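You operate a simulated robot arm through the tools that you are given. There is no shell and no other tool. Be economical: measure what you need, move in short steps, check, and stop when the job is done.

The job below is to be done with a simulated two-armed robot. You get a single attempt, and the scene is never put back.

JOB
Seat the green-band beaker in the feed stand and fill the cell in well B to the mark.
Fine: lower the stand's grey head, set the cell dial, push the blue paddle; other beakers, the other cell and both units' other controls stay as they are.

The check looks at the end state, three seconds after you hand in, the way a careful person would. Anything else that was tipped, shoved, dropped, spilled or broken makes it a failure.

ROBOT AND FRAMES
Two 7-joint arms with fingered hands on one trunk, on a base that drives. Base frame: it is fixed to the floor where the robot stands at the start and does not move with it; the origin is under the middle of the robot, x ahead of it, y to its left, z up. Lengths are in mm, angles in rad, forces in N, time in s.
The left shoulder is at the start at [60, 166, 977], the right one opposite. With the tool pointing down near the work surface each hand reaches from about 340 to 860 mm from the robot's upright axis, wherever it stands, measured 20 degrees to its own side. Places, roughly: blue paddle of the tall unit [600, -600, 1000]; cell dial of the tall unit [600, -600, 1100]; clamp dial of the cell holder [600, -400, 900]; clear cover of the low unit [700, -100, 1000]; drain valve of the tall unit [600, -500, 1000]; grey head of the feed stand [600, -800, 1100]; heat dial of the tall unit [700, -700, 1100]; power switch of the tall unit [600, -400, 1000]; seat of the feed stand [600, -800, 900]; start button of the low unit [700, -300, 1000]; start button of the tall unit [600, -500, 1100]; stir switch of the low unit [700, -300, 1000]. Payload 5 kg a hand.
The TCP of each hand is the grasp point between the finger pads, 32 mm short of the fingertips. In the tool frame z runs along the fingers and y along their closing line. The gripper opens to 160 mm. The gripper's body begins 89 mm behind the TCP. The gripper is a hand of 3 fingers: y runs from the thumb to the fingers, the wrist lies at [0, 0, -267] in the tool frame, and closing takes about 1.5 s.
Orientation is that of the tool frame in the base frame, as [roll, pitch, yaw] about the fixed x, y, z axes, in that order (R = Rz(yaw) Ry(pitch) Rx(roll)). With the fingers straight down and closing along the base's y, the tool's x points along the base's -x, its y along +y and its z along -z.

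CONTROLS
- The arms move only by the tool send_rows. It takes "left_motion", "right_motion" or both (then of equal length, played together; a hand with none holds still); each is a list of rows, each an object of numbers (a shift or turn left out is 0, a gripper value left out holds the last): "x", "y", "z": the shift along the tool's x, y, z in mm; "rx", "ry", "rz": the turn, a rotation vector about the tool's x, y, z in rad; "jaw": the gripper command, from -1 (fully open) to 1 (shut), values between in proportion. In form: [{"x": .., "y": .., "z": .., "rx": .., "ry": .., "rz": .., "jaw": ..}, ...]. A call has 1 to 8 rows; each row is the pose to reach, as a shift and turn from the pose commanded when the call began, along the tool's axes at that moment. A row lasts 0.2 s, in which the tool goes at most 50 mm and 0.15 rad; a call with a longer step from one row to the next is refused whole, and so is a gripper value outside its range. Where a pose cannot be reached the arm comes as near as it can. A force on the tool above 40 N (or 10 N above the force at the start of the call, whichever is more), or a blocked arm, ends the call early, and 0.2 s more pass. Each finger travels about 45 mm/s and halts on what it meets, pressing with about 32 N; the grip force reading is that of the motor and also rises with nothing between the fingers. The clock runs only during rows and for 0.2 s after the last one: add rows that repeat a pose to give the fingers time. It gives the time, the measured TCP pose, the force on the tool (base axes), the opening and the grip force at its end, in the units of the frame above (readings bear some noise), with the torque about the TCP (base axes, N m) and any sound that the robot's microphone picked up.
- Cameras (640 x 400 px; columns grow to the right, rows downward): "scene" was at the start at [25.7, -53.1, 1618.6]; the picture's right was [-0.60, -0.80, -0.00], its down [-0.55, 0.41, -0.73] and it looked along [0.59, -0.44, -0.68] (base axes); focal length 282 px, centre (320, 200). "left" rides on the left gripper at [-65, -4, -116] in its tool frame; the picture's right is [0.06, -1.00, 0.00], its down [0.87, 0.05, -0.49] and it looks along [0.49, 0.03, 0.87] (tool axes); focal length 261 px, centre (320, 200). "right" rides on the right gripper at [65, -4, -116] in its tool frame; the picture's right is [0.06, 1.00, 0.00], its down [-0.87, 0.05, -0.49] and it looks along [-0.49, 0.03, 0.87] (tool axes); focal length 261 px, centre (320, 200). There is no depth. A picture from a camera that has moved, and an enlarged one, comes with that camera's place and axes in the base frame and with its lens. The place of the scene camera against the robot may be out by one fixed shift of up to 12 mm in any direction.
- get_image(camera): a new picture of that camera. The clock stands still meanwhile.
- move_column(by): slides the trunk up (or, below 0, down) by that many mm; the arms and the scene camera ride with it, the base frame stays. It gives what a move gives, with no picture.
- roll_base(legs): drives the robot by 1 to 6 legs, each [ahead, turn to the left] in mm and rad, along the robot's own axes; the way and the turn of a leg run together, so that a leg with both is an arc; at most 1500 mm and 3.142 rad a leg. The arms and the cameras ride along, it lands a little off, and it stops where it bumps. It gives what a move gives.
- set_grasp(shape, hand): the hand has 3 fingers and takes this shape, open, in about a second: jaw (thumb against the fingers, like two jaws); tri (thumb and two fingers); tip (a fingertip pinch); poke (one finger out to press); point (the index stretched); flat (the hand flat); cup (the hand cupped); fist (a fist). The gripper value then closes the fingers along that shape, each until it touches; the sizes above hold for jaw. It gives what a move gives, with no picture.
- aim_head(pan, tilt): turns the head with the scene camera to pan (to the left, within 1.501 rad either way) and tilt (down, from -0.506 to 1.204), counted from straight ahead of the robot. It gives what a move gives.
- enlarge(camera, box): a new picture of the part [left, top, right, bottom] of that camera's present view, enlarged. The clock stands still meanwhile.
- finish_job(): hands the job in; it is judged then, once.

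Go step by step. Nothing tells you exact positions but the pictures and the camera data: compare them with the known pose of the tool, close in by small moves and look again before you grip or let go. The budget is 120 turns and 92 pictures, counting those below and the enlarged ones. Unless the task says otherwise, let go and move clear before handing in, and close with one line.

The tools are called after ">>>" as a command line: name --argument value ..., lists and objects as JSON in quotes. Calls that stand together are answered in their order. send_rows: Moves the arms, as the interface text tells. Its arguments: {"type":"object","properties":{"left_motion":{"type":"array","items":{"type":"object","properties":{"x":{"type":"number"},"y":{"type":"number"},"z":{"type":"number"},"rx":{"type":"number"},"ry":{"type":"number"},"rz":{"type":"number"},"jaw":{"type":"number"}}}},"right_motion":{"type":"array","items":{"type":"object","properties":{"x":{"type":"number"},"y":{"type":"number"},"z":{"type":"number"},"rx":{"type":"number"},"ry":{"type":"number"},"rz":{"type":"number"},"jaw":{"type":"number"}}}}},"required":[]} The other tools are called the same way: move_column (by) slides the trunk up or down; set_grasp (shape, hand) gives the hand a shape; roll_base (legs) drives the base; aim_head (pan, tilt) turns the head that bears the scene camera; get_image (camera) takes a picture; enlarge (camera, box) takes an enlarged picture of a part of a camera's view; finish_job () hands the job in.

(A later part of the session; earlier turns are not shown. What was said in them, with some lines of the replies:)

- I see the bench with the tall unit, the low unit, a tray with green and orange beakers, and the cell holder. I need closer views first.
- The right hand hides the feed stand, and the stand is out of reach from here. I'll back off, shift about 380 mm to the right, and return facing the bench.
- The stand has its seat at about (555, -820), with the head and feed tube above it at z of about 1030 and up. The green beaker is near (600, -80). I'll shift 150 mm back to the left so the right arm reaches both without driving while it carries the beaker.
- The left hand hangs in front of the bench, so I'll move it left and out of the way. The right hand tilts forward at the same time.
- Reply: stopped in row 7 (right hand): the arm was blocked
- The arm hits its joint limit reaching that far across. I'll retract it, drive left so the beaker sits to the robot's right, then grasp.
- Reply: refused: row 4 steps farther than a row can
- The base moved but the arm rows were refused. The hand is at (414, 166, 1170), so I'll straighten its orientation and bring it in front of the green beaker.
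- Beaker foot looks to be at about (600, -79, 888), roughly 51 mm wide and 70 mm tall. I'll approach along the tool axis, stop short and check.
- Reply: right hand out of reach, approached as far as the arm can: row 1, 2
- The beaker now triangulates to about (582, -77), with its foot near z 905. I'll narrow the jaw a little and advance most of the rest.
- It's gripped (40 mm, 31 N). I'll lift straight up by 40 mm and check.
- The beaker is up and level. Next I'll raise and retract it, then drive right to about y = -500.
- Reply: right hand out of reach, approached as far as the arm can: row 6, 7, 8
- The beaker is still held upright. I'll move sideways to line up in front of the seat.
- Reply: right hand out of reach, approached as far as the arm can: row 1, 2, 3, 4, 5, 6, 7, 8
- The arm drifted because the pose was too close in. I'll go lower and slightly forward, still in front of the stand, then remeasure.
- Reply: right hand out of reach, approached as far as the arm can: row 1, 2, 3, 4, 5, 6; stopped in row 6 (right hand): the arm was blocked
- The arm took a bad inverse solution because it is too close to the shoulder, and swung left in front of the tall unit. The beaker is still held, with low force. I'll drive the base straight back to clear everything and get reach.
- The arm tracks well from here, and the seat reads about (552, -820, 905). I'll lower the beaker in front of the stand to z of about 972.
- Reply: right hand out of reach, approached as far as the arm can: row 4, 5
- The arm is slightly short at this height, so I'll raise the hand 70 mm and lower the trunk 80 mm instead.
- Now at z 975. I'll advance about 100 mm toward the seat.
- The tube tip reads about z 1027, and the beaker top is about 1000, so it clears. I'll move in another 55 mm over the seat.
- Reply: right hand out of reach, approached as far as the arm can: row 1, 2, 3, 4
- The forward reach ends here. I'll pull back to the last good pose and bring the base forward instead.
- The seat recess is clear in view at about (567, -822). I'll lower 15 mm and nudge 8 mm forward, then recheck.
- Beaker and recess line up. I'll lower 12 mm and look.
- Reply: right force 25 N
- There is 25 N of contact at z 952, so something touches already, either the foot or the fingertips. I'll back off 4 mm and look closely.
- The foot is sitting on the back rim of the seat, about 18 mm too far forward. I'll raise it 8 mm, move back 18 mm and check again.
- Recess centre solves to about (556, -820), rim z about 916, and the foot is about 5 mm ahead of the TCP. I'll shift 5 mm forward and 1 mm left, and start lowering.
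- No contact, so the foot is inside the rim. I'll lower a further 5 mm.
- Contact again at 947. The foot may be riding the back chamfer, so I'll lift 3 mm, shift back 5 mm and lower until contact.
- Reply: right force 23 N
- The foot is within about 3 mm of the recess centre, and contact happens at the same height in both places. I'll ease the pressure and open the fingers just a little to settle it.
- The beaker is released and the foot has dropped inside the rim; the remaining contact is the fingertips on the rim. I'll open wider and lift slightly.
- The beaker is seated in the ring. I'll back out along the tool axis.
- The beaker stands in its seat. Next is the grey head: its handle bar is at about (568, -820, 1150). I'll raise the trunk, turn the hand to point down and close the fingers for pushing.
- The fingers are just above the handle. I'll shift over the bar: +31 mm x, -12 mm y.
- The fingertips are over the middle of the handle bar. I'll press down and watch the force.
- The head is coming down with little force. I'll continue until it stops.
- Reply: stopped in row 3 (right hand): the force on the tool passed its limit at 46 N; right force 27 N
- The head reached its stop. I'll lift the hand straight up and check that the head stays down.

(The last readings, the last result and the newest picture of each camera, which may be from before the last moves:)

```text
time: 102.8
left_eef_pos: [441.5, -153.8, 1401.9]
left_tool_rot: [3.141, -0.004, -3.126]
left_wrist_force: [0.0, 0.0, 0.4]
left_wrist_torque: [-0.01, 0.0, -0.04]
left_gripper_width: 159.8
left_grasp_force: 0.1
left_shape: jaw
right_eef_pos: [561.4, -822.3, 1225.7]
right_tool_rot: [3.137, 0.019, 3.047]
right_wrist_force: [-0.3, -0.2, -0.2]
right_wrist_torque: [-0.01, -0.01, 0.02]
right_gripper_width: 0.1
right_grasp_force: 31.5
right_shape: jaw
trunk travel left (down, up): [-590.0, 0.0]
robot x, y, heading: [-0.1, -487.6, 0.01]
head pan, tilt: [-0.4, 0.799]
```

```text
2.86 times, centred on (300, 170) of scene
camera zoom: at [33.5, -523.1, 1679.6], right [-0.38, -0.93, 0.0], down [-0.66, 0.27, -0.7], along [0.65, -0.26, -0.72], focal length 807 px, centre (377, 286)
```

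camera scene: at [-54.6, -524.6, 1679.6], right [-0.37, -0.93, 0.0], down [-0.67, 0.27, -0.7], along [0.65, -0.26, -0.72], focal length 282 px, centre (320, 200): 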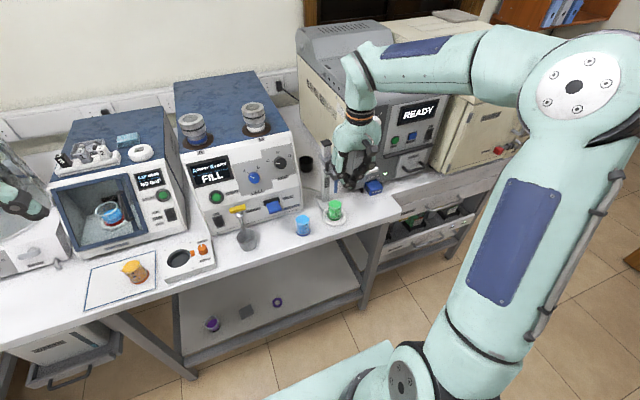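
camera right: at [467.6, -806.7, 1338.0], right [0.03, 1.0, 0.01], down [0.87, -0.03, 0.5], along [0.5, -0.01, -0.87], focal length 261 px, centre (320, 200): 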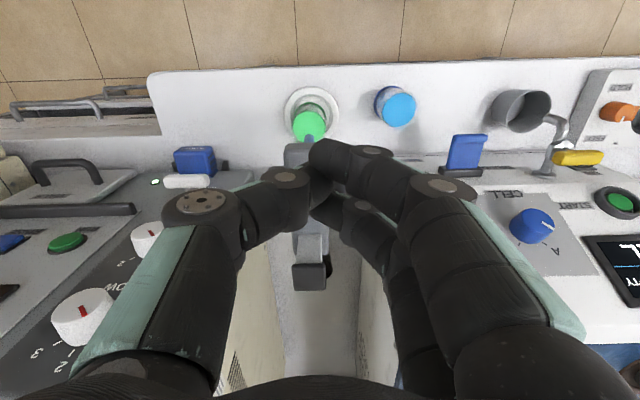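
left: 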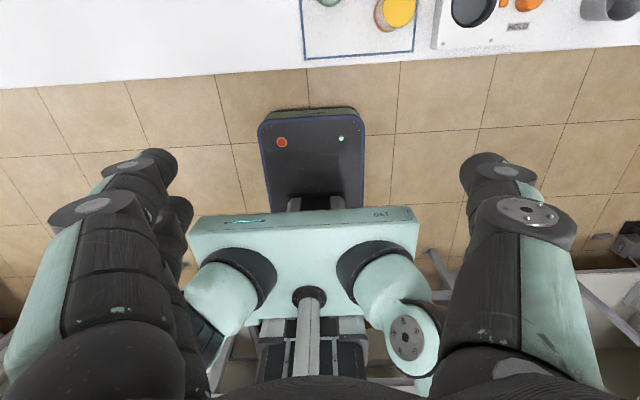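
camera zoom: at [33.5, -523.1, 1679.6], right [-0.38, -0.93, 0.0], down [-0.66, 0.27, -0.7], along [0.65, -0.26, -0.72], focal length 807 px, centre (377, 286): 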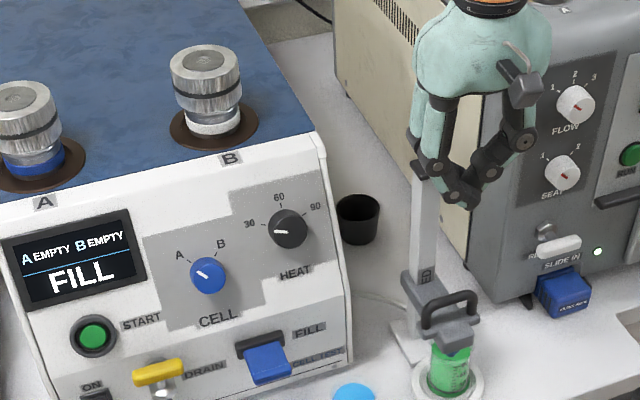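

The head stays down. The cell dial is at about (634, -580, 1105) on a panel leaning back about 9°. I'll back the base off and bring the right hand in front of it.

>>> roll_base --legs '[[-120, 0]]'

>>> send_rows --right_motion '[{"x": -9, "y": 42, "z": 0}, {"x": -18, "y": 84, "z": 5, "rz": -0.02}, {"x": -28, "y": 126, "z": 14, "rz": -0.045}, {"x": -38, "y": 168, "z": 24, "rz": -0.07}, {"x": -47, "y": 210, "z": 35, "rz": -0.0945}, {"x": -56, "y": 248, "z": 46, "rz": -0.0945}, {"x": -56, "y": 248, "z": 46, "rz": -0.0945}]'

```text
time: 104.0
left_eef_pos: [316.7, -155.5, 1403.1]
left_tool_rot: [3.139, -0.001, -3.127]
left_wrist_force: [-0.4, 0.1, 0.5]
left_wrist_torque: [-0.01, -0.04, -0.03]
left_gripper_width: 159.9
left_grasp_force: 0.1
left_shape: jaw
right_eef_pos: [437.5, -823.5, 1226.4]
right_tool_rot: [3.137, 0.02, 3.048]
right_wrist_force: [0.3, -0.3, -0.2]
right_wrist_torque: [0.03, -0.05, -0.03]
right_gripper_width: 0.0
right_grasp_force: 32.1
right_shape: jaw
trunk travel left (down, up): [-590.0, 0.0]
robot x, y, heading: [-121.7, -491.3, 0.012]
head pan, tilt: [-0.4, 0.799]
```

```text
time: 105.6
left_eef_pos: [319.4, -156.6, 1403.9]
left_tool_rot: [3.14, -0.002, -3.127]
left_wrist_force: [0.0, -0.6, 0.2]
left_wrist_torque: [0.02, -0.05, -0.04]
left_gripper_width: 159.8
left_grasp_force: 0.0
left_shape: jaw
right_eef_pos: [519.1, -583.5, 1180.9]
right_tool_rot: [3.139, 0.019, 3.142]
right_wrist_force: [0.0, -0.2, 0.3]
right_wrist_torque: [0.01, 0.0, -0.01]
right_gripper_width: 0.2
right_grasp_force: 32.4
right_shape: jaw
trunk travel left (down, up): [-590.0, 0.0]
robot x, y, heading: [-124.4, -490.9, 0.015]
head pan, tilt: [-0.4, 0.799]
```

Next, pitch the hand forward to nearly horizontal, with the jaw partly open, in two steps.

>>> send_rows --right_motion '[{"ry": -0.14}, {"ry": -0.28}, {"ry": -0.42}, {"ry": -0.56}, {"ry": -0.7}, {"ry": -0.84}, {"ry": -0.98}, {"ry": -1.12, "jaw": 0.2}]'

>>> send_rows --right_motion '[{"ry": -0.14}, {"ry": -0.28}, {"ry": -0.28}]'

>>> get_image --camera "right"

>>> get_image --camera "scene"

```text
time: 107.4
left_eef_pos: [320.8, -155.3, 1402.2]
left_tool_rot: [3.14, -0.004, -3.129]
left_wrist_force: [-0.5, -0.8, -0.3]
left_wrist_torque: [-0.03, 0.0, 0.05]
left_gripper_width: 160.0
left_grasp_force: 0.2
left_shape: jaw
right_eef_pos: [518.6, -582.5, 1179.8]
right_tool_rot: [3.124, 1.135, 3.119]
right_wrist_force: [0.5, 0.2, 0.6]
right_wrist_torque: [-0.05, 0.05, -0.05]
right_gripper_width: 62.4
right_grasp_force: 0.0
right_shape: jaw
trunk travel left (down, up): [-590.0, 0.0]
robot x, y, heading: [-124.3, -488.9, 0.015]
head pan, tilt: [-0.4, 0.799]
```

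```text
time: 108.2
left_eef_pos: [319.8, -155.0, 1403.8]
left_tool_rot: [3.141, -0.001, -3.127]
left_wrist_force: [-1.3, -0.5, 0.6]
left_wrist_torque: [0.02, 0.04, 0.0]
left_gripper_width: 160.1
left_grasp_force: 0.0
left_shape: jaw
right_eef_pos: [521.2, -591.2, 1207.0]
right_tool_rot: [3.128, 1.281, 3.13]
right_wrist_force: [-0.9, 1.4, 0.1]
right_wrist_torque: [0.02, -0.03, -0.02]
right_gripper_width: 63.6
right_grasp_force: 0.0
right_shape: jaw
right hand out of reach, approached as far as the arm can: row 1, 2, 3
trunk travel left (down, up): [-590.0, 0.0]
robot x, y, heading: [-122.7, -490.8, 0.014]
head pan, tilt: [-0.4, 0.799]
```

```text
28 pictures are left
camera right: at [390.6, -595.5, 1178.5], right [-0.02, 1.0, -0.06], down [-0.22, 0.05, 0.97], along [0.98, 0.03, 0.22], focal length 261 px, centre (320, 200)
```

right: 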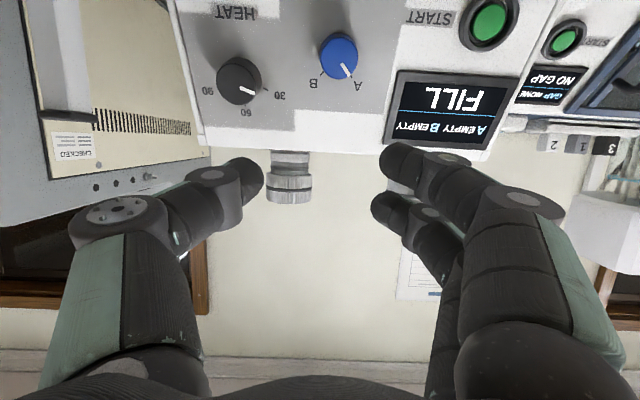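

```text
27 pictures are left
camera scene: at [-89.2, -524.9, 1679.6], right [-0.38, -0.93, 0.0], down [-0.66, 0.27, -0.7], along [0.65, -0.26, -0.72], focal length 282 px, centre (320, 200)
```

scene: 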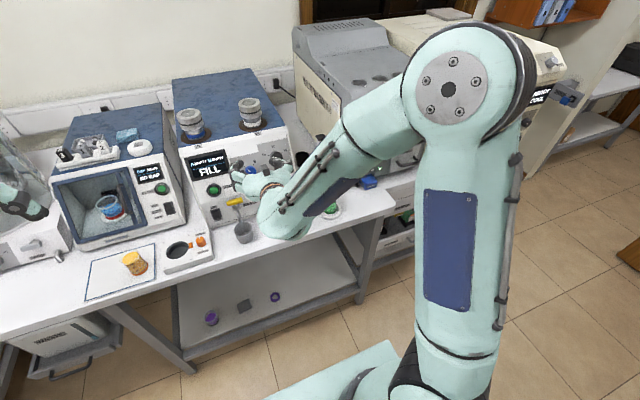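

The dial shows in view and still points at A; the turn to B is about 70° clockwise. I'll move to a stand-off in front of it and pre-turn the wrist the other way.

>>> send_rows --right_motion '[{"x": 17, "y": 3, "z": 18}, {"x": 35, "y": 6, "z": 36}, {"x": 52, "y": 9, "z": 54}, {"x": 69, "y": 11.6, "z": 71.7}, {"x": 69, "y": 11.6, "z": 71.7}]'

>>> send_rows --right_motion '[{"rz": -0.14}, {"rz": -0.28}, {"rz": -0.42}, {"rz": -0.56}, {"rz": -0.6}, {"rz": -0.6}]'

>>> get_image --camera "right"

```text
time: 109.4
left_eef_pos: [322.2, -153.0, 1400.6]
left_tool_rot: [-3.141, -0.005, -3.127]
left_wrist_force: [0.7, 0.9, 0.6]
left_wrist_torque: [-0.06, 0.1, -0.02]
left_gripper_width: 159.8
left_grasp_force: 0.1
left_shape: jaw
right_eef_pos: [567.1, -578.6, 1192.8]
right_tool_rot: [3.136, 1.273, 3.133]
right_wrist_force: [0.6, 0.7, 0.5]
right_wrist_torque: [-0.01, -0.03, -0.02]
right_gripper_width: 64.1
right_grasp_force: 0.0
right_shape: jaw
right hand out of reach, approached as far as the arm can: row 1, 2, 3, 4, 5
trunk travel left (down, up): [-590.0, 0.0]
robot x, y, heading: [-121.4, -491.4, 0.014]
head pan, tilt: [-0.4, 0.799]
```

```text
time: 110.8
left_eef_pos: [320.1, -155.6, 1402.8]
left_tool_rot: [3.14, 0.0, -3.128]
left_wrist_force: [0.4, -0.2, -0.6]
left_wrist_torque: [-0.01, -0.01, 0.01]
left_gripper_width: 159.6
left_grasp_force: 0.1
left_shape: jaw
right_eef_pos: [564.4, -580.4, 1196.1]
right_tool_rot: [-2.066, 0.91, -1.978]
right_wrist_force: [0.2, 1.1, -0.7]
right_wrist_torque: [-0.04, 0.02, 0.01]
right_gripper_width: 64.0
right_grasp_force: 0.0
right_shape: jaw
trunk travel left (down, up): [-590.0, 0.0]
robot x, y, heading: [-122.2, -490.8, 0.012]
head pan, tilt: [-0.4, 0.799]
```

```text
26 pictures are left
camera right: at [439.8, -620.3, 1179.2], right [-0.18, 0.79, -0.59], down [-0.27, 0.53, 0.8], along [0.95, 0.3, 0.12], focal length 261 px, centre (320, 200)
```

right: 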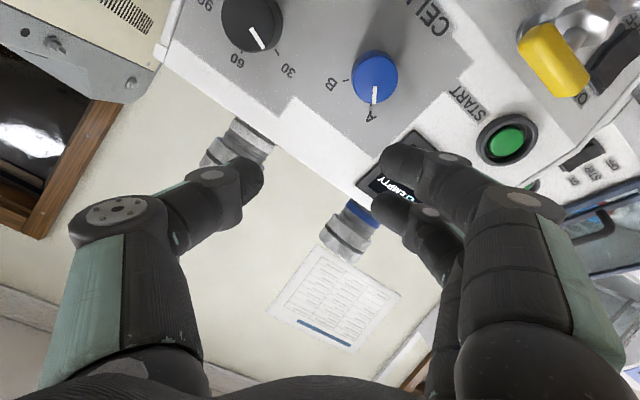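

Wrist turn works. Vertical reach is the limit, so I'll lower the trunk 66 mm to line the hand up with the dial's axis.

>>> move_column --by -66

>>> get_image --camera "right"

```text
time: 111.8
left_eef_pos: [318.6, -155.2, 1336.9]
left_tool_rot: [3.141, -0.002, -3.127]
left_wrist_force: [0.4, 1.0, 0.1]
left_wrist_torque: [-0.01, 0.04, -0.04]
left_gripper_width: 159.6
left_grasp_force: 0.1
left_shape: jaw
right_eef_pos: [565.7, -580.7, 1127.8]
right_tool_rot: [-2.067, 0.911, -1.977]
right_wrist_force: [0.1, -0.3, 1.1]
right_wrist_torque: [-0.04, -0.02, 0.02]
right_gripper_width: 64.2
right_grasp_force: 0.1
right_shape: jaw
trunk travel left (down, up): [-524.0, 66.0]
robot x, y, heading: [-123.7, -487.9, 0.013]
head pan, tilt: [-0.4, 0.799]
```

```text
25 pictures are left
camera right: at [439.6, -620.3, 1113.3], right [-0.18, 0.79, -0.59], down [-0.27, 0.53, 0.8], along [0.95, 0.3, 0.12], focal length 261 px, centre (320, 200)
```

right: 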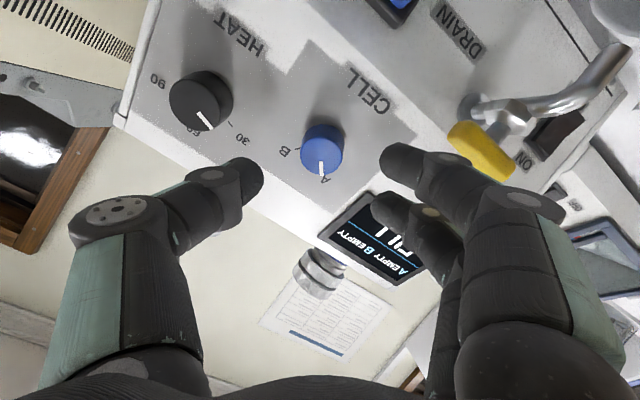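

The dial lies right on the tool axis. I'll advance 40 mm and check.

>>> send_rows --right_motion '[{"z": 15}, {"z": 30}, {"z": 40}, {"z": 40}]'

>>> get_image --camera "right"

```text
time: 112.8
left_eef_pos: [318.7, -155.0, 1336.9]
left_tool_rot: [3.139, -0.001, -3.129]
left_wrist_force: [-0.1, -0.1, 0.8]
left_wrist_torque: [-0.02, 0.0, -0.01]
left_gripper_width: 159.9
left_grasp_force: 0.0
left_shape: jaw
right_eef_pos: [605.8, -583.4, 1123.3]
right_tool_rot: [-2.068, 0.911, -1.98]
right_wrist_force: [0.2, -0.2, -0.6]
right_wrist_torque: [-0.02, 0.02, -0.03]
right_gripper_width: 64.4
right_grasp_force: 0.1
right_shape: jaw
right hand out of reach, approached as far as the arm can: row 3, 4
trunk travel left (down, up): [-524.0, 66.0]
robot x, y, heading: [-123.9, -489.6, 0.017]
head pan, tilt: [-0.4, 0.799]
```

```text
24 pictures are left
camera right: at [478.7, -621.7, 1108.2], right [-0.18, 0.79, -0.59], down [-0.27, 0.53, 0.8], along [0.95, 0.3, 0.12], focal length 261 px, centre (320, 200)
```

right: 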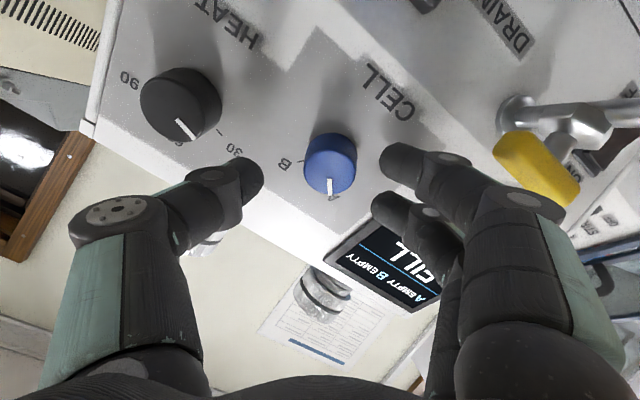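

The last 10 mm ran into the reach limit, so I'll pull back 30 mm, raise the hand 40 mm relative to the shoulder and lower the trunk to compensate.

>>> send_rows --right_motion '[{"z": -15}, {"z": -30}, {"x": -17, "y": -10, "z": -36}, {"x": -33, "y": -19, "z": -41.7}, {"x": -33, "y": -19, "z": -41.7}]'

>>> move_column --by -47

```text
time: 114.0
left_eef_pos: [320.0, -154.4, 1337.4]
left_tool_rot: [3.141, -0.002, -3.128]
left_wrist_force: [0.1, 0.2, -0.6]
left_wrist_torque: [-0.02, 0.0, 0.0]
left_gripper_width: 159.8
left_grasp_force: 0.1
left_shape: jaw
right_eef_pos: [575.2, -578.5, 1170.4]
right_tool_rot: [-2.068, 0.915, -1.974]
right_wrist_force: [0.1, 0.0, -1.0]
right_wrist_torque: [-0.01, -0.04, 0.0]
right_gripper_width: 64.0
right_grasp_force: 0.0
right_shape: jaw
trunk travel left (down, up): [-524.0, 66.0]
robot x, y, heading: [-126.8, -489.2, 0.011]
head pan, tilt: [-0.4, 0.799]
```

```text
time: 114.9
left_eef_pos: [320.1, -155.1, 1288.8]
left_tool_rot: [3.141, -0.002, -3.127]
left_wrist_force: [-0.6, -0.4, -0.5]
left_wrist_torque: [0.02, -0.01, 0.0]
left_gripper_width: 159.8
left_grasp_force: 0.1
left_shape: jaw
right_eef_pos: [575.3, -579.5, 1123.7]
right_tool_rot: [-2.066, 0.914, -1.975]
right_wrist_force: [-0.6, -0.5, -0.2]
right_wrist_torque: [0.0, 0.02, 0.01]
right_gripper_width: 64.0
right_grasp_force: 0.0
right_shape: jaw
trunk travel left (down, up): [-477.0, 113.0]
robot x, y, heading: [-123.8, -485.4, 0.014]
head pan, tilt: [-0.4, 0.799]
```

>>> send_rows --right_motion '[{"z": 12}, {"z": 24}, {"z": 34}, {"z": 34}]'

>>> get_image --camera "right"

```text
time: 115.9
left_eef_pos: [320.7, -155.5, 1289.3]
left_tool_rot: [3.14, -0.002, -3.128]
left_wrist_force: [-0.4, 0.0, 0.0]
left_wrist_torque: [-0.02, 0.01, 0.06]
left_gripper_width: 159.8
left_grasp_force: 0.0
left_shape: jaw
right_eef_pos: [606.7, -577.7, 1113.7]
right_tool_rot: [-2.067, 0.913, -1.976]
right_wrist_force: [0.4, 0.0, -0.6]
right_wrist_torque: [-0.02, -0.02, -0.01]
right_gripper_width: 64.1
right_grasp_force: 0.1
right_shape: jaw
trunk travel left (down, up): [-477.0, 113.0]
robot x, y, heading: [-121.6, -492.6, 0.009]
head pan, tilt: [-0.4, 0.799]
```

```text
23 pictures are left
camera right: at [481.1, -619.1, 1098.4], right [-0.18, 0.79, -0.59], down [-0.27, 0.53, 0.8], along [0.95, 0.3, 0.12], focal length 261 px, centre (320, 200)
```

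right: 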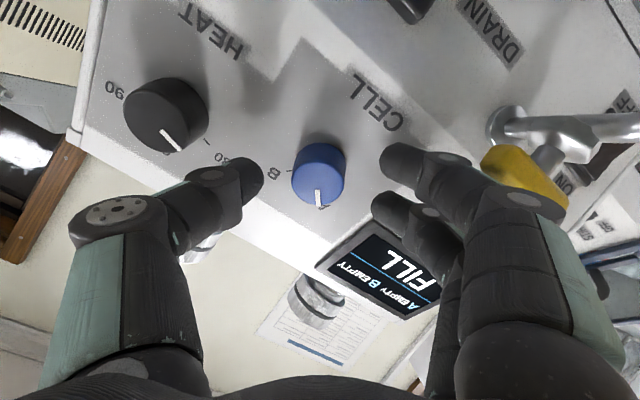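

Well aligned. I'll advance 17 mm so the fingertips overlap the knob, then close.

>>> send_rows --right_motion '[{"z": 9}, {"z": 17}, {"z": 17, "jaw": 0.45}, {"z": 17, "jaw": 0.7}, {"z": 17}, {"z": 17}, {"z": 17}]'

>>> get_image --camera "right"

```text
time: 117.5
left_eef_pos: [317.3, -153.1, 1290.0]
left_tool_rot: [3.141, 0.0, -3.126]
left_wrist_force: [0.3, 0.7, -0.3]
left_wrist_torque: [-0.02, 0.01, -0.03]
left_gripper_width: 159.9
left_grasp_force: 0.1
left_shape: jaw
right_eef_pos: [623.1, -580.0, 1113.4]
right_tool_rot: [-2.057, 0.914, -1.969]
right_wrist_force: [-10.8, 5.5, 18.8]
right_wrist_torque: [0.2, 0.2, 0.17]
right_gripper_width: 27.4
right_grasp_force: 32.2
right_shape: jaw
trunk travel left (down, up): [-477.0, 113.0]
robot x, y, heading: [-123.0, -485.9, 0.015]
head pan, tilt: [-0.4, 0.799]
```

```text
22 pictures are left
camera right: at [496.7, -618.5, 1097.0], right [-0.17, 0.79, -0.59], down [-0.27, 0.53, 0.8], along [0.95, 0.3, 0.12], focal length 261 px, centre (320, 200)
```

right: 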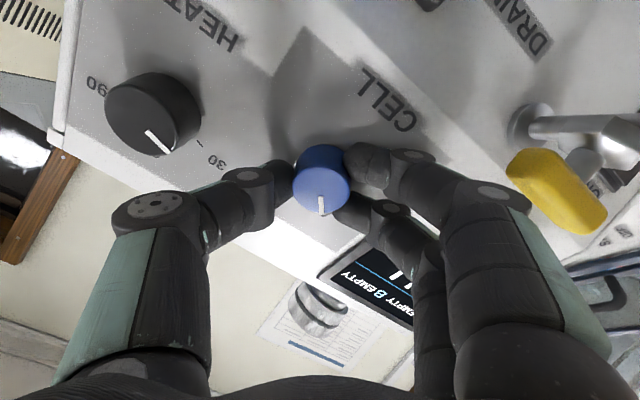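

The knob is gripped. I'll turn clockwise in steps.

>>> send_rows --right_motion '[{"rz": 0.12}, {"rz": 0.24}, {"rz": 0.36}, {"rz": 0.48}, {"rz": 0.6}, {"rz": 0.72}, {"rz": 0.72}]'

>>> get_image --camera "right"

```text
time: 119.1
left_eef_pos: [316.2, -155.9, 1292.0]
left_tool_rot: [3.14, 0.0, -3.127]
left_wrist_force: [-0.9, 0.2, -0.8]
left_wrist_torque: [0.0, -0.04, 0.02]
left_gripper_width: 159.7
left_grasp_force: 0.0
left_shape: jaw
right_eef_pos: [621.3, -583.4, 1111.6]
right_tool_rot: [2.746, 1.254, 2.722]
right_wrist_force: [-12.3, -7.7, 30.4]
right_wrist_torque: [-0.38, -0.14, -0.55]
right_gripper_width: 27.4
right_grasp_force: 31.9
right_shape: jaw
trunk travel left (down, up): [-477.0, 113.0]
robot x, y, heading: [-122.4, -490.2, 0.01]
head pan, tilt: [-0.4, 0.799]
```

```text
21 pictures are left
camera right: at [492.1, -577.2, 1083.2], right [0.02, 1.0, 0.06], down [-0.22, -0.05, 0.97], along [0.97, -0.03, 0.22], focal length 261 px, centre (320, 200)
```

right: 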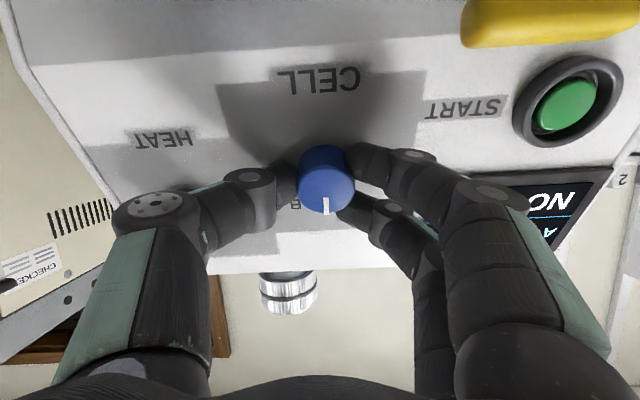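

The knob follows the hand and the pointer is about at the top. I'll continue towards B while easing the upward load.

>>> send_rows --right_motion '[{"x": -1.5, "y": -0.5, "rz": 0.1}, {"x": -3, "y": -1, "z": -0.8, "rz": 0.2}, {"x": -3, "y": -1, "z": -0.8, "rz": 0.31}, {"x": -3, "y": -1, "z": -0.8, "rz": 0.42}, {"x": -3, "y": -1, "z": -0.8, "rz": 0.53}, {"x": -3, "y": -1, "z": -0.8, "rz": 0.53}]'

>>> get_image --camera "right"

```text
time: 120.5
left_eef_pos: [318.2, -156.2, 1290.8]
left_tool_rot: [3.139, 0.0, -3.129]
left_wrist_force: [0.6, -0.1, 0.3]
left_wrist_torque: [-0.02, -0.01, 0.0]
left_gripper_width: 160.2
left_grasp_force: 0.0
left_shape: jaw
right_eef_pos: [620.1, -584.5, 1109.9]
right_tool_rot: [2.037, 0.859, 1.932]
right_wrist_force: [-26.4, -13.5, 2.5]
right_wrist_torque: [-0.55, 0.84, -0.8]
right_gripper_width: 27.1
right_grasp_force: 32.3
right_shape: jaw
trunk travel left (down, up): [-477.0, 113.0]
robot x, y, heading: [-121.9, -488.6, 0.004]
head pan, tilt: [-0.4, 0.799]
```

```text
20 pictures are left
camera right: at [494.3, -546.3, 1093.5], right [0.17, 0.83, 0.53], down [-0.26, -0.49, 0.83], along [0.95, -0.28, 0.13], focal length 261 px, centre (320, 200)
```

right: 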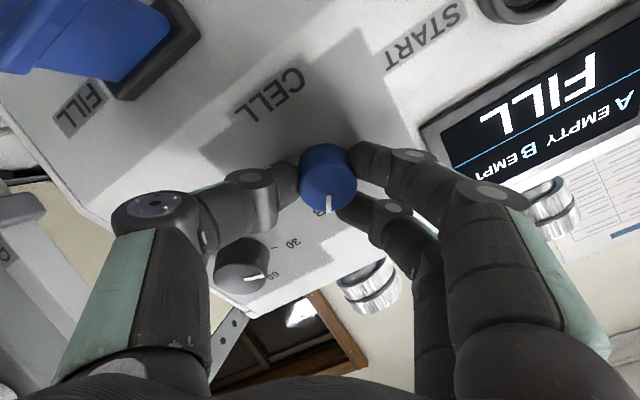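

The pointer now sits at B and the display is back to FILL. I'll release and retract.

>>> send_rows --right_motion '[{"jaw": 0.4}, {"jaw": 0.2}, {"jaw": 0.2}, {"z": -15}, {"z": -35}, {"z": -60}, {"z": -85}, {"z": -85}]'

>>> get_image --camera "right"

```text
time: 122.3
left_eef_pos: [320.1, -156.0, 1289.5]
left_tool_rot: [3.139, -0.003, -3.129]
left_wrist_force: [0.3, 1.1, 0.5]
left_wrist_torque: [-0.01, 0.0, 0.01]
left_gripper_width: 160.1
left_grasp_force: 0.1
left_shape: jaw
right_eef_pos: [542.5, -580.1, 1136.9]
right_tool_rot: [2.034, 0.862, 1.931]
right_wrist_force: [-0.3, 0.9, -0.3]
right_wrist_torque: [0.02, 0.0, -0.03]
right_gripper_width: 63.7
right_grasp_force: 0.0
right_shape: jaw
trunk travel left (down, up): [-477.0, 113.0]
robot x, y, heading: [-120.9, -491.1, 0.011]
head pan, tilt: [-0.4, 0.799]
```

```text
19 pictures are left
camera right: at [415.5, -543.8, 1118.9], right [0.16, 0.83, 0.53], down [-0.26, -0.48, 0.83], along [0.95, -0.28, 0.14], focal length 261 px, centre (320, 200)
```

right: 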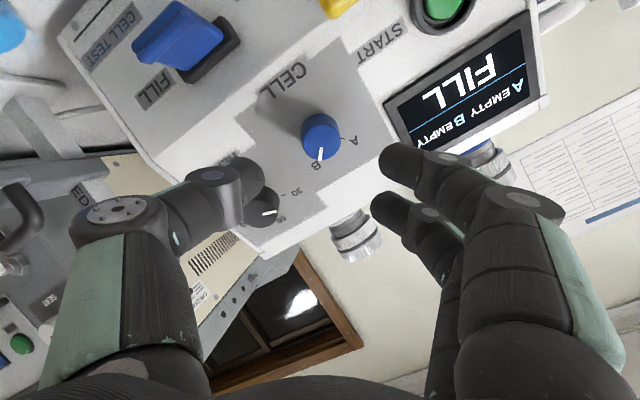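

The dial is on B and the Heat dial is untouched. Now the paddle, at about (586, -616, 1010): I'll unwind the wrist, close the fingers and lower the trunk to paddle height.

>>> send_rows --right_motion '[{"x": -5, "y": -6, "rz": -0.13, "jaw": 1}, {"x": -10, "y": -12, "rz": -0.26}, {"x": -15, "y": -18, "rz": -0.39}, {"x": -19, "y": -24, "rz": -0.52}, {"x": -22.5, "y": -29.4, "rz": -0.65}, {"x": -22.5, "y": -29.4, "rz": -0.65}, {"x": -22.5, "y": -29.4, "rz": -0.65}]'

>>> move_column --by -110

>>> get_image --camera "right"

>>> get_image --camera "scene"

```text
time: 123.9
left_eef_pos: [320.0, -155.6, 1289.1]
left_tool_rot: [3.14, 0.0, -3.128]
left_wrist_force: [1.1, 0.5, 0.3]
left_wrist_torque: [-0.03, 0.03, 0.01]
left_gripper_width: 160.0
left_grasp_force: 0.0
left_shape: jaw
right_eef_pos: [544.2, -616.7, 1136.9]
right_tool_rot: [3.135, 1.276, 3.133]
right_wrist_force: [0.3, -0.2, 0.8]
right_wrist_torque: [0.0, -0.01, 0.02]
right_gripper_width: 0.0
right_grasp_force: 32.2
right_shape: jaw
trunk travel left (down, up): [-477.0, 113.0]
robot x, y, heading: [-125.0, -491.2, 0.014]
head pan, tilt: [-0.4, 0.799]
```

```text
time: 125.4
left_eef_pos: [319.7, -154.9, 1179.5]
left_tool_rot: [3.139, -0.002, -3.129]
left_wrist_force: [0.2, 0.0, -0.3]
left_wrist_torque: [0.01, 0.03, 0.0]
left_gripper_width: 159.8
left_grasp_force: 0.0
left_shape: jaw
right_eef_pos: [542.9, -616.7, 1027.7]
right_tool_rot: [3.129, 1.277, 3.131]
right_wrist_force: [1.1, 0.6, 2.7]
right_wrist_torque: [-0.03, -0.08, -0.01]
right_gripper_width: 0.0
right_grasp_force: 31.8
right_shape: jaw
trunk travel left (down, up): [-367.0, 223.0]
robot x, y, heading: [-122.0, -491.9, 0.012]
head pan, tilt: [-0.4, 0.799]
```

```text
18 pictures are left
camera right: at [412.7, -620.9, 999.1], right [-0.02, 1.0, -0.06], down [-0.22, 0.05, 0.97], along [0.98, 0.03, 0.22], focal length 261 px, centre (320, 200)
```

right: 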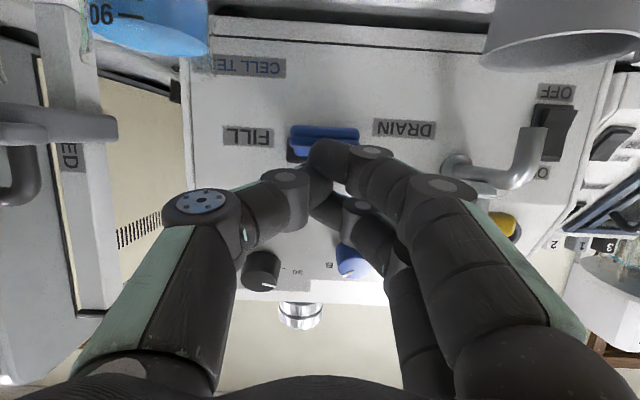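

```text
17 pictures are left
camera scene: at [-89.2, -524.6, 1456.7], right [-0.38, -0.93, 0.0], down [-0.66, 0.27, -0.7], along [0.65, -0.26, -0.72], focal length 282 px, centre (320, 200)
```

scene: 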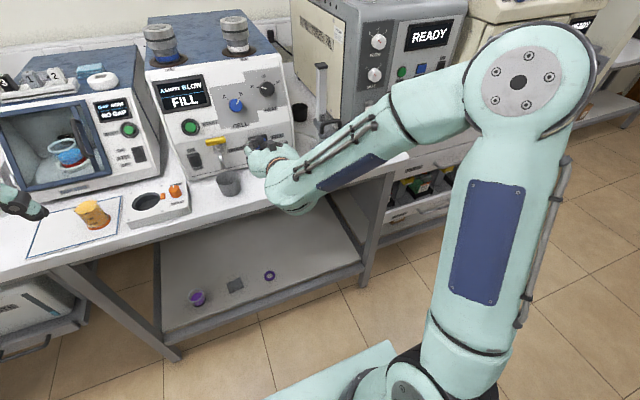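

>>> enlarge --camera "scene" --box '[130, 0, 310, 180]'

```text
2.22 times, centred on (220, 90) of scene
camera zoom: at [-89.2, -524.6, 1456.7], right [-0.38, -0.93, 0.0], down [-0.66, 0.27, -0.7], along [0.65, -0.26, -0.72], focal length 628 px, centre (542, 444)
```

zoom: 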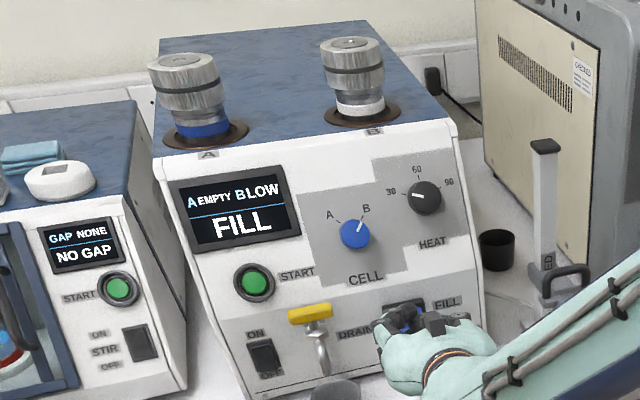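

The display reads "B LOW": the hand came down on the paddle and started the fill. I'll lift off at once and see the state.

>>> send_rows --right_motion '[{"x": -38, "z": -14}]'

>>> enlarge --camera "scene" --box '[130, 0, 310, 180]'

>>> get_image --camera "right"

```text
time: 125.8
left_eef_pos: [319.6, -155.0, 1180.0]
left_tool_rot: [3.14, -0.002, -3.127]
left_wrist_force: [-0.5, 1.0, -0.5]
left_wrist_torque: [-0.03, 0.0, -0.02]
left_gripper_width: 160.0
left_grasp_force: 0.0
left_shape: jaw
right_eef_pos: [540.3, -618.2, 1067.0]
right_tool_rot: [3.134, 1.274, 3.134]
right_wrist_force: [-1.0, -0.1, -0.9]
right_wrist_torque: [-0.01, 0.0, -0.05]
right_gripper_width: 0.2
right_grasp_force: 32.0
right_shape: jaw
trunk travel left (down, up): [-367.0, 223.0]
robot x, y, heading: [-124.3, -488.9, 0.016]
head pan, tilt: [-0.4, 0.799]
```

```text
2.22 times, centred on (220, 90) of scene
camera zoom: at [-89.5, -524.6, 1456.6], right [-0.38, -0.93, 0.0], down [-0.66, 0.27, -0.7], along [0.65, -0.26, -0.72], focal length 628 px, centre (542, 444)
```

zoom: 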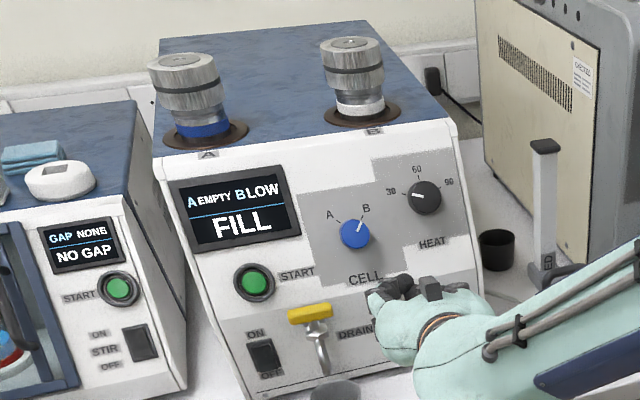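

```text
14 pictures are left
camera right: at [410.7, -621.8, 1038.9], right [-0.02, 1.0, -0.06], down [-0.22, 0.05, 0.97], along [0.98, 0.03, 0.22], focal length 261 px, centre (320, 200)
```

right: 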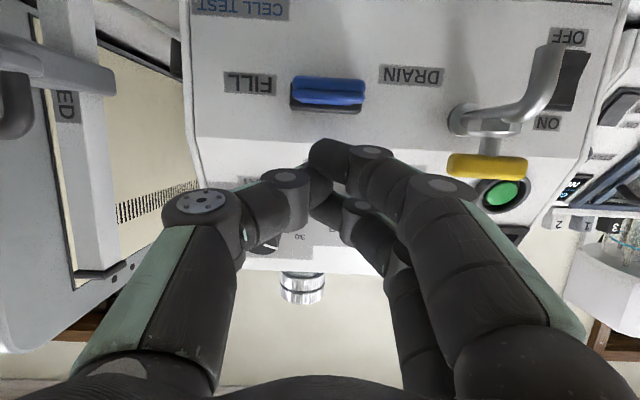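

B stays LOW with the hand off, so the paddle is momentary. I'll press it again in a short pulse and lift.

>>> send_rows --right_motion '[{"x": 38, "z": 14}, {"x": 43, "z": 15.5}, {"x": 43, "z": 15.5}, {"x": 5, "z": 2}, {"x": 0, "z": 0}]'

>>> enlarge --camera "scene" --box '[170, 60, 260, 130]'

```text
time: 127.0
left_eef_pos: [319.5, -155.5, 1180.2]
left_tool_rot: [3.141, -0.003, -3.128]
left_wrist_force: [0.0, -0.7, -0.7]
left_wrist_torque: [0.05, -0.02, 0.0]
left_gripper_width: 159.8
left_grasp_force: 0.1
left_shape: jaw
right_eef_pos: [540.8, -618.5, 1066.8]
right_tool_rot: [3.135, 1.274, 3.134]
right_wrist_force: [1.0, 0.1, -0.3]
right_wrist_torque: [0.04, -0.01, 0.01]
right_gripper_width: 0.0
right_grasp_force: 31.7
right_shape: jaw
trunk travel left (down, up): [-367.0, 223.0]
robot x, y, heading: [-121.0, -486.5, 0.011]
head pan, tilt: [-0.4, 0.799]
```

```text
5.71 times, centred on (215, 95) of scene
camera zoom: at [-88.8, -524.6, 1456.5], right [-0.38, -0.93, 0.0], down [-0.66, 0.27, -0.7], along [0.65, -0.26, -0.72], focal length 1614 px, centre (920, 800)
```

zoom: 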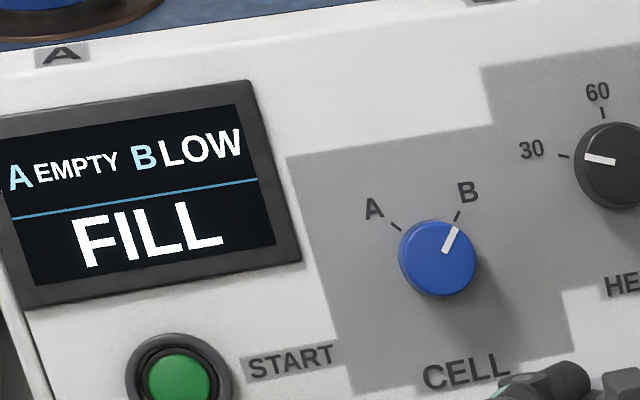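

>>> send_rows --right_motion '[{"x": 38, "z": 14}, {"x": 45, "z": 16}, {"x": 45, "z": 16}, {"x": 45, "z": 16}, {"x": 5, "z": 2}, {"x": 0, "z": 0}]'

>>> enlarge --camera "scene" --box '[130, 0, 310, 180]'

```text
time: 128.4
left_eef_pos: [319.5, -154.9, 1178.5]
left_tool_rot: [3.141, -0.001, -3.128]
left_wrist_force: [-0.4, 0.2, -0.5]
left_wrist_torque: [0.03, 0.02, -0.01]
left_gripper_width: 160.0
left_grasp_force: 0.0
left_shape: jaw
right_eef_pos: [540.5, -616.5, 1066.2]
right_tool_rot: [3.132, 1.277, 3.132]
right_wrist_force: [-0.5, -0.3, 0.1]
right_wrist_torque: [0.02, 0.0, 0.01]
right_gripper_width: 0.0
right_grasp_force: 32.4
right_shape: jaw
trunk travel left (down, up): [-367.0, 223.0]
robot x, y, heading: [-125.1, -489.0, 0.012]
head pan, tilt: [-0.4, 0.799]
```

```text
2.22 times, centred on (220, 90) of scene
camera zoom: at [-88.8, -524.6, 1456.5], right [-0.38, -0.93, 0.0], down [-0.66, 0.27, -0.7], along [0.65, -0.26, -0.72], focal length 628 px, centre (542, 444)
```

zoom: 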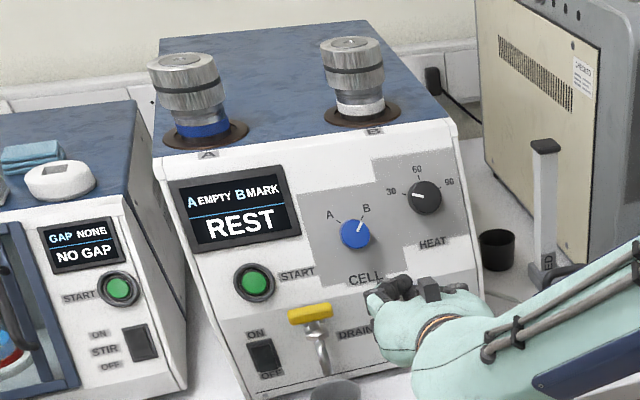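

The display now shows "B MARK / REST", so the cell is at the mark. I'll back the robot clear and take a last look.

>>> roll_base --legs '[[-150, 0]]'

>>> get_image --camera "scene"

>>> enlarge --camera "scene" --box '[130, 20, 330, 180]'

>>> get_image --camera "right"

```text
time: 129.7
left_eef_pos: [170.3, -157.1, 1180.3]
left_tool_rot: [3.139, -0.002, -3.128]
left_wrist_force: [-0.4, -0.8, 0.3]
left_wrist_torque: [-0.02, -0.08, -0.03]
left_gripper_width: 160.2
left_grasp_force: 0.1
left_shape: jaw
right_eef_pos: [391.7, -618.2, 1066.8]
right_tool_rot: [3.132, 1.277, 3.129]
right_wrist_force: [-0.4, 0.2, 0.0]
right_wrist_torque: [0.02, 0.05, -0.02]
right_gripper_width: 0.3
right_grasp_force: 31.9
right_shape: jaw
trunk travel left (down, up): [-367.0, 223.0]
robot x, y, heading: [-273.6, -493.9, 0.012]
head pan, tilt: [-0.4, 0.799]
```

```text
11 pictures are left
camera scene: at [-239.1, -526.4, 1456.7], right [-0.38, -0.93, 0.0], down [-0.66, 0.27, -0.7], along [0.65, -0.26, -0.72], focal length 282 px, centre (320, 200)
```

scene: 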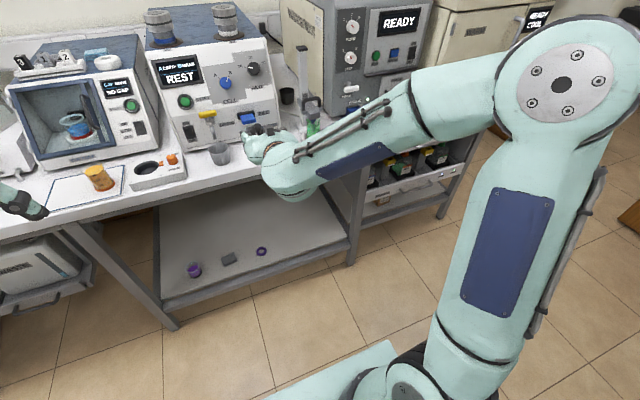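

```text
2.50 times, centred on (230, 100) of scene
camera zoom: at [-239.1, -526.4, 1456.7], right [-0.38, -0.93, 0.0], down [-0.66, 0.27, -0.7], along [0.65, -0.26, -0.72], focal length 706 px, centre (545, 450)
```

zoom: 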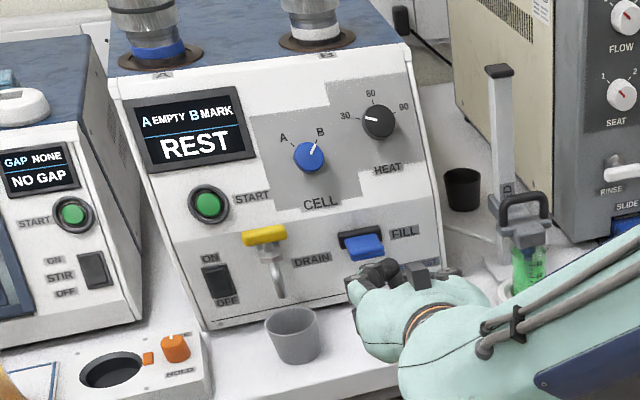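

```text
9 pictures are left
camera right: at [260.8, -622.5, 1038.8], right [-0.01, 1.0, -0.06], down [-0.22, 0.05, 0.97], along [0.98, 0.03, 0.22], focal length 261 px, centre (320, 200)
```

right: 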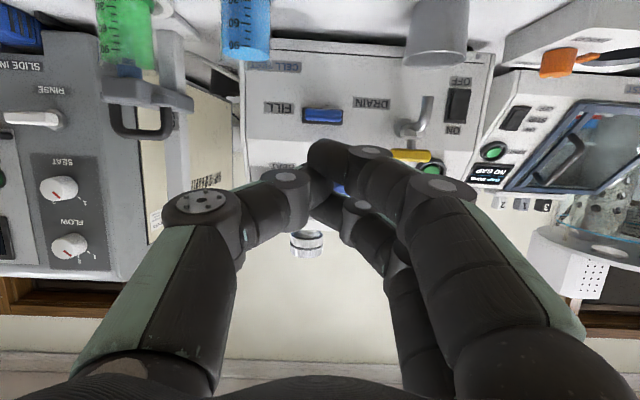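

Everything checks out: the green-band beaker is seated, the head is down, the dial is at B, B shows MARK, the paddle is released, and the other items I can see stand as before. The hand is clear, so I'm handing in.

>>> finish_job

```text
The job is handed in.
```

The green-band beaker is seated in the feed stand with the head lowered, the cell dial is on B, and the display reads "B MARK" (REST). The first part of the fill came from the hand touching the paddle by accident as the trunk came down.
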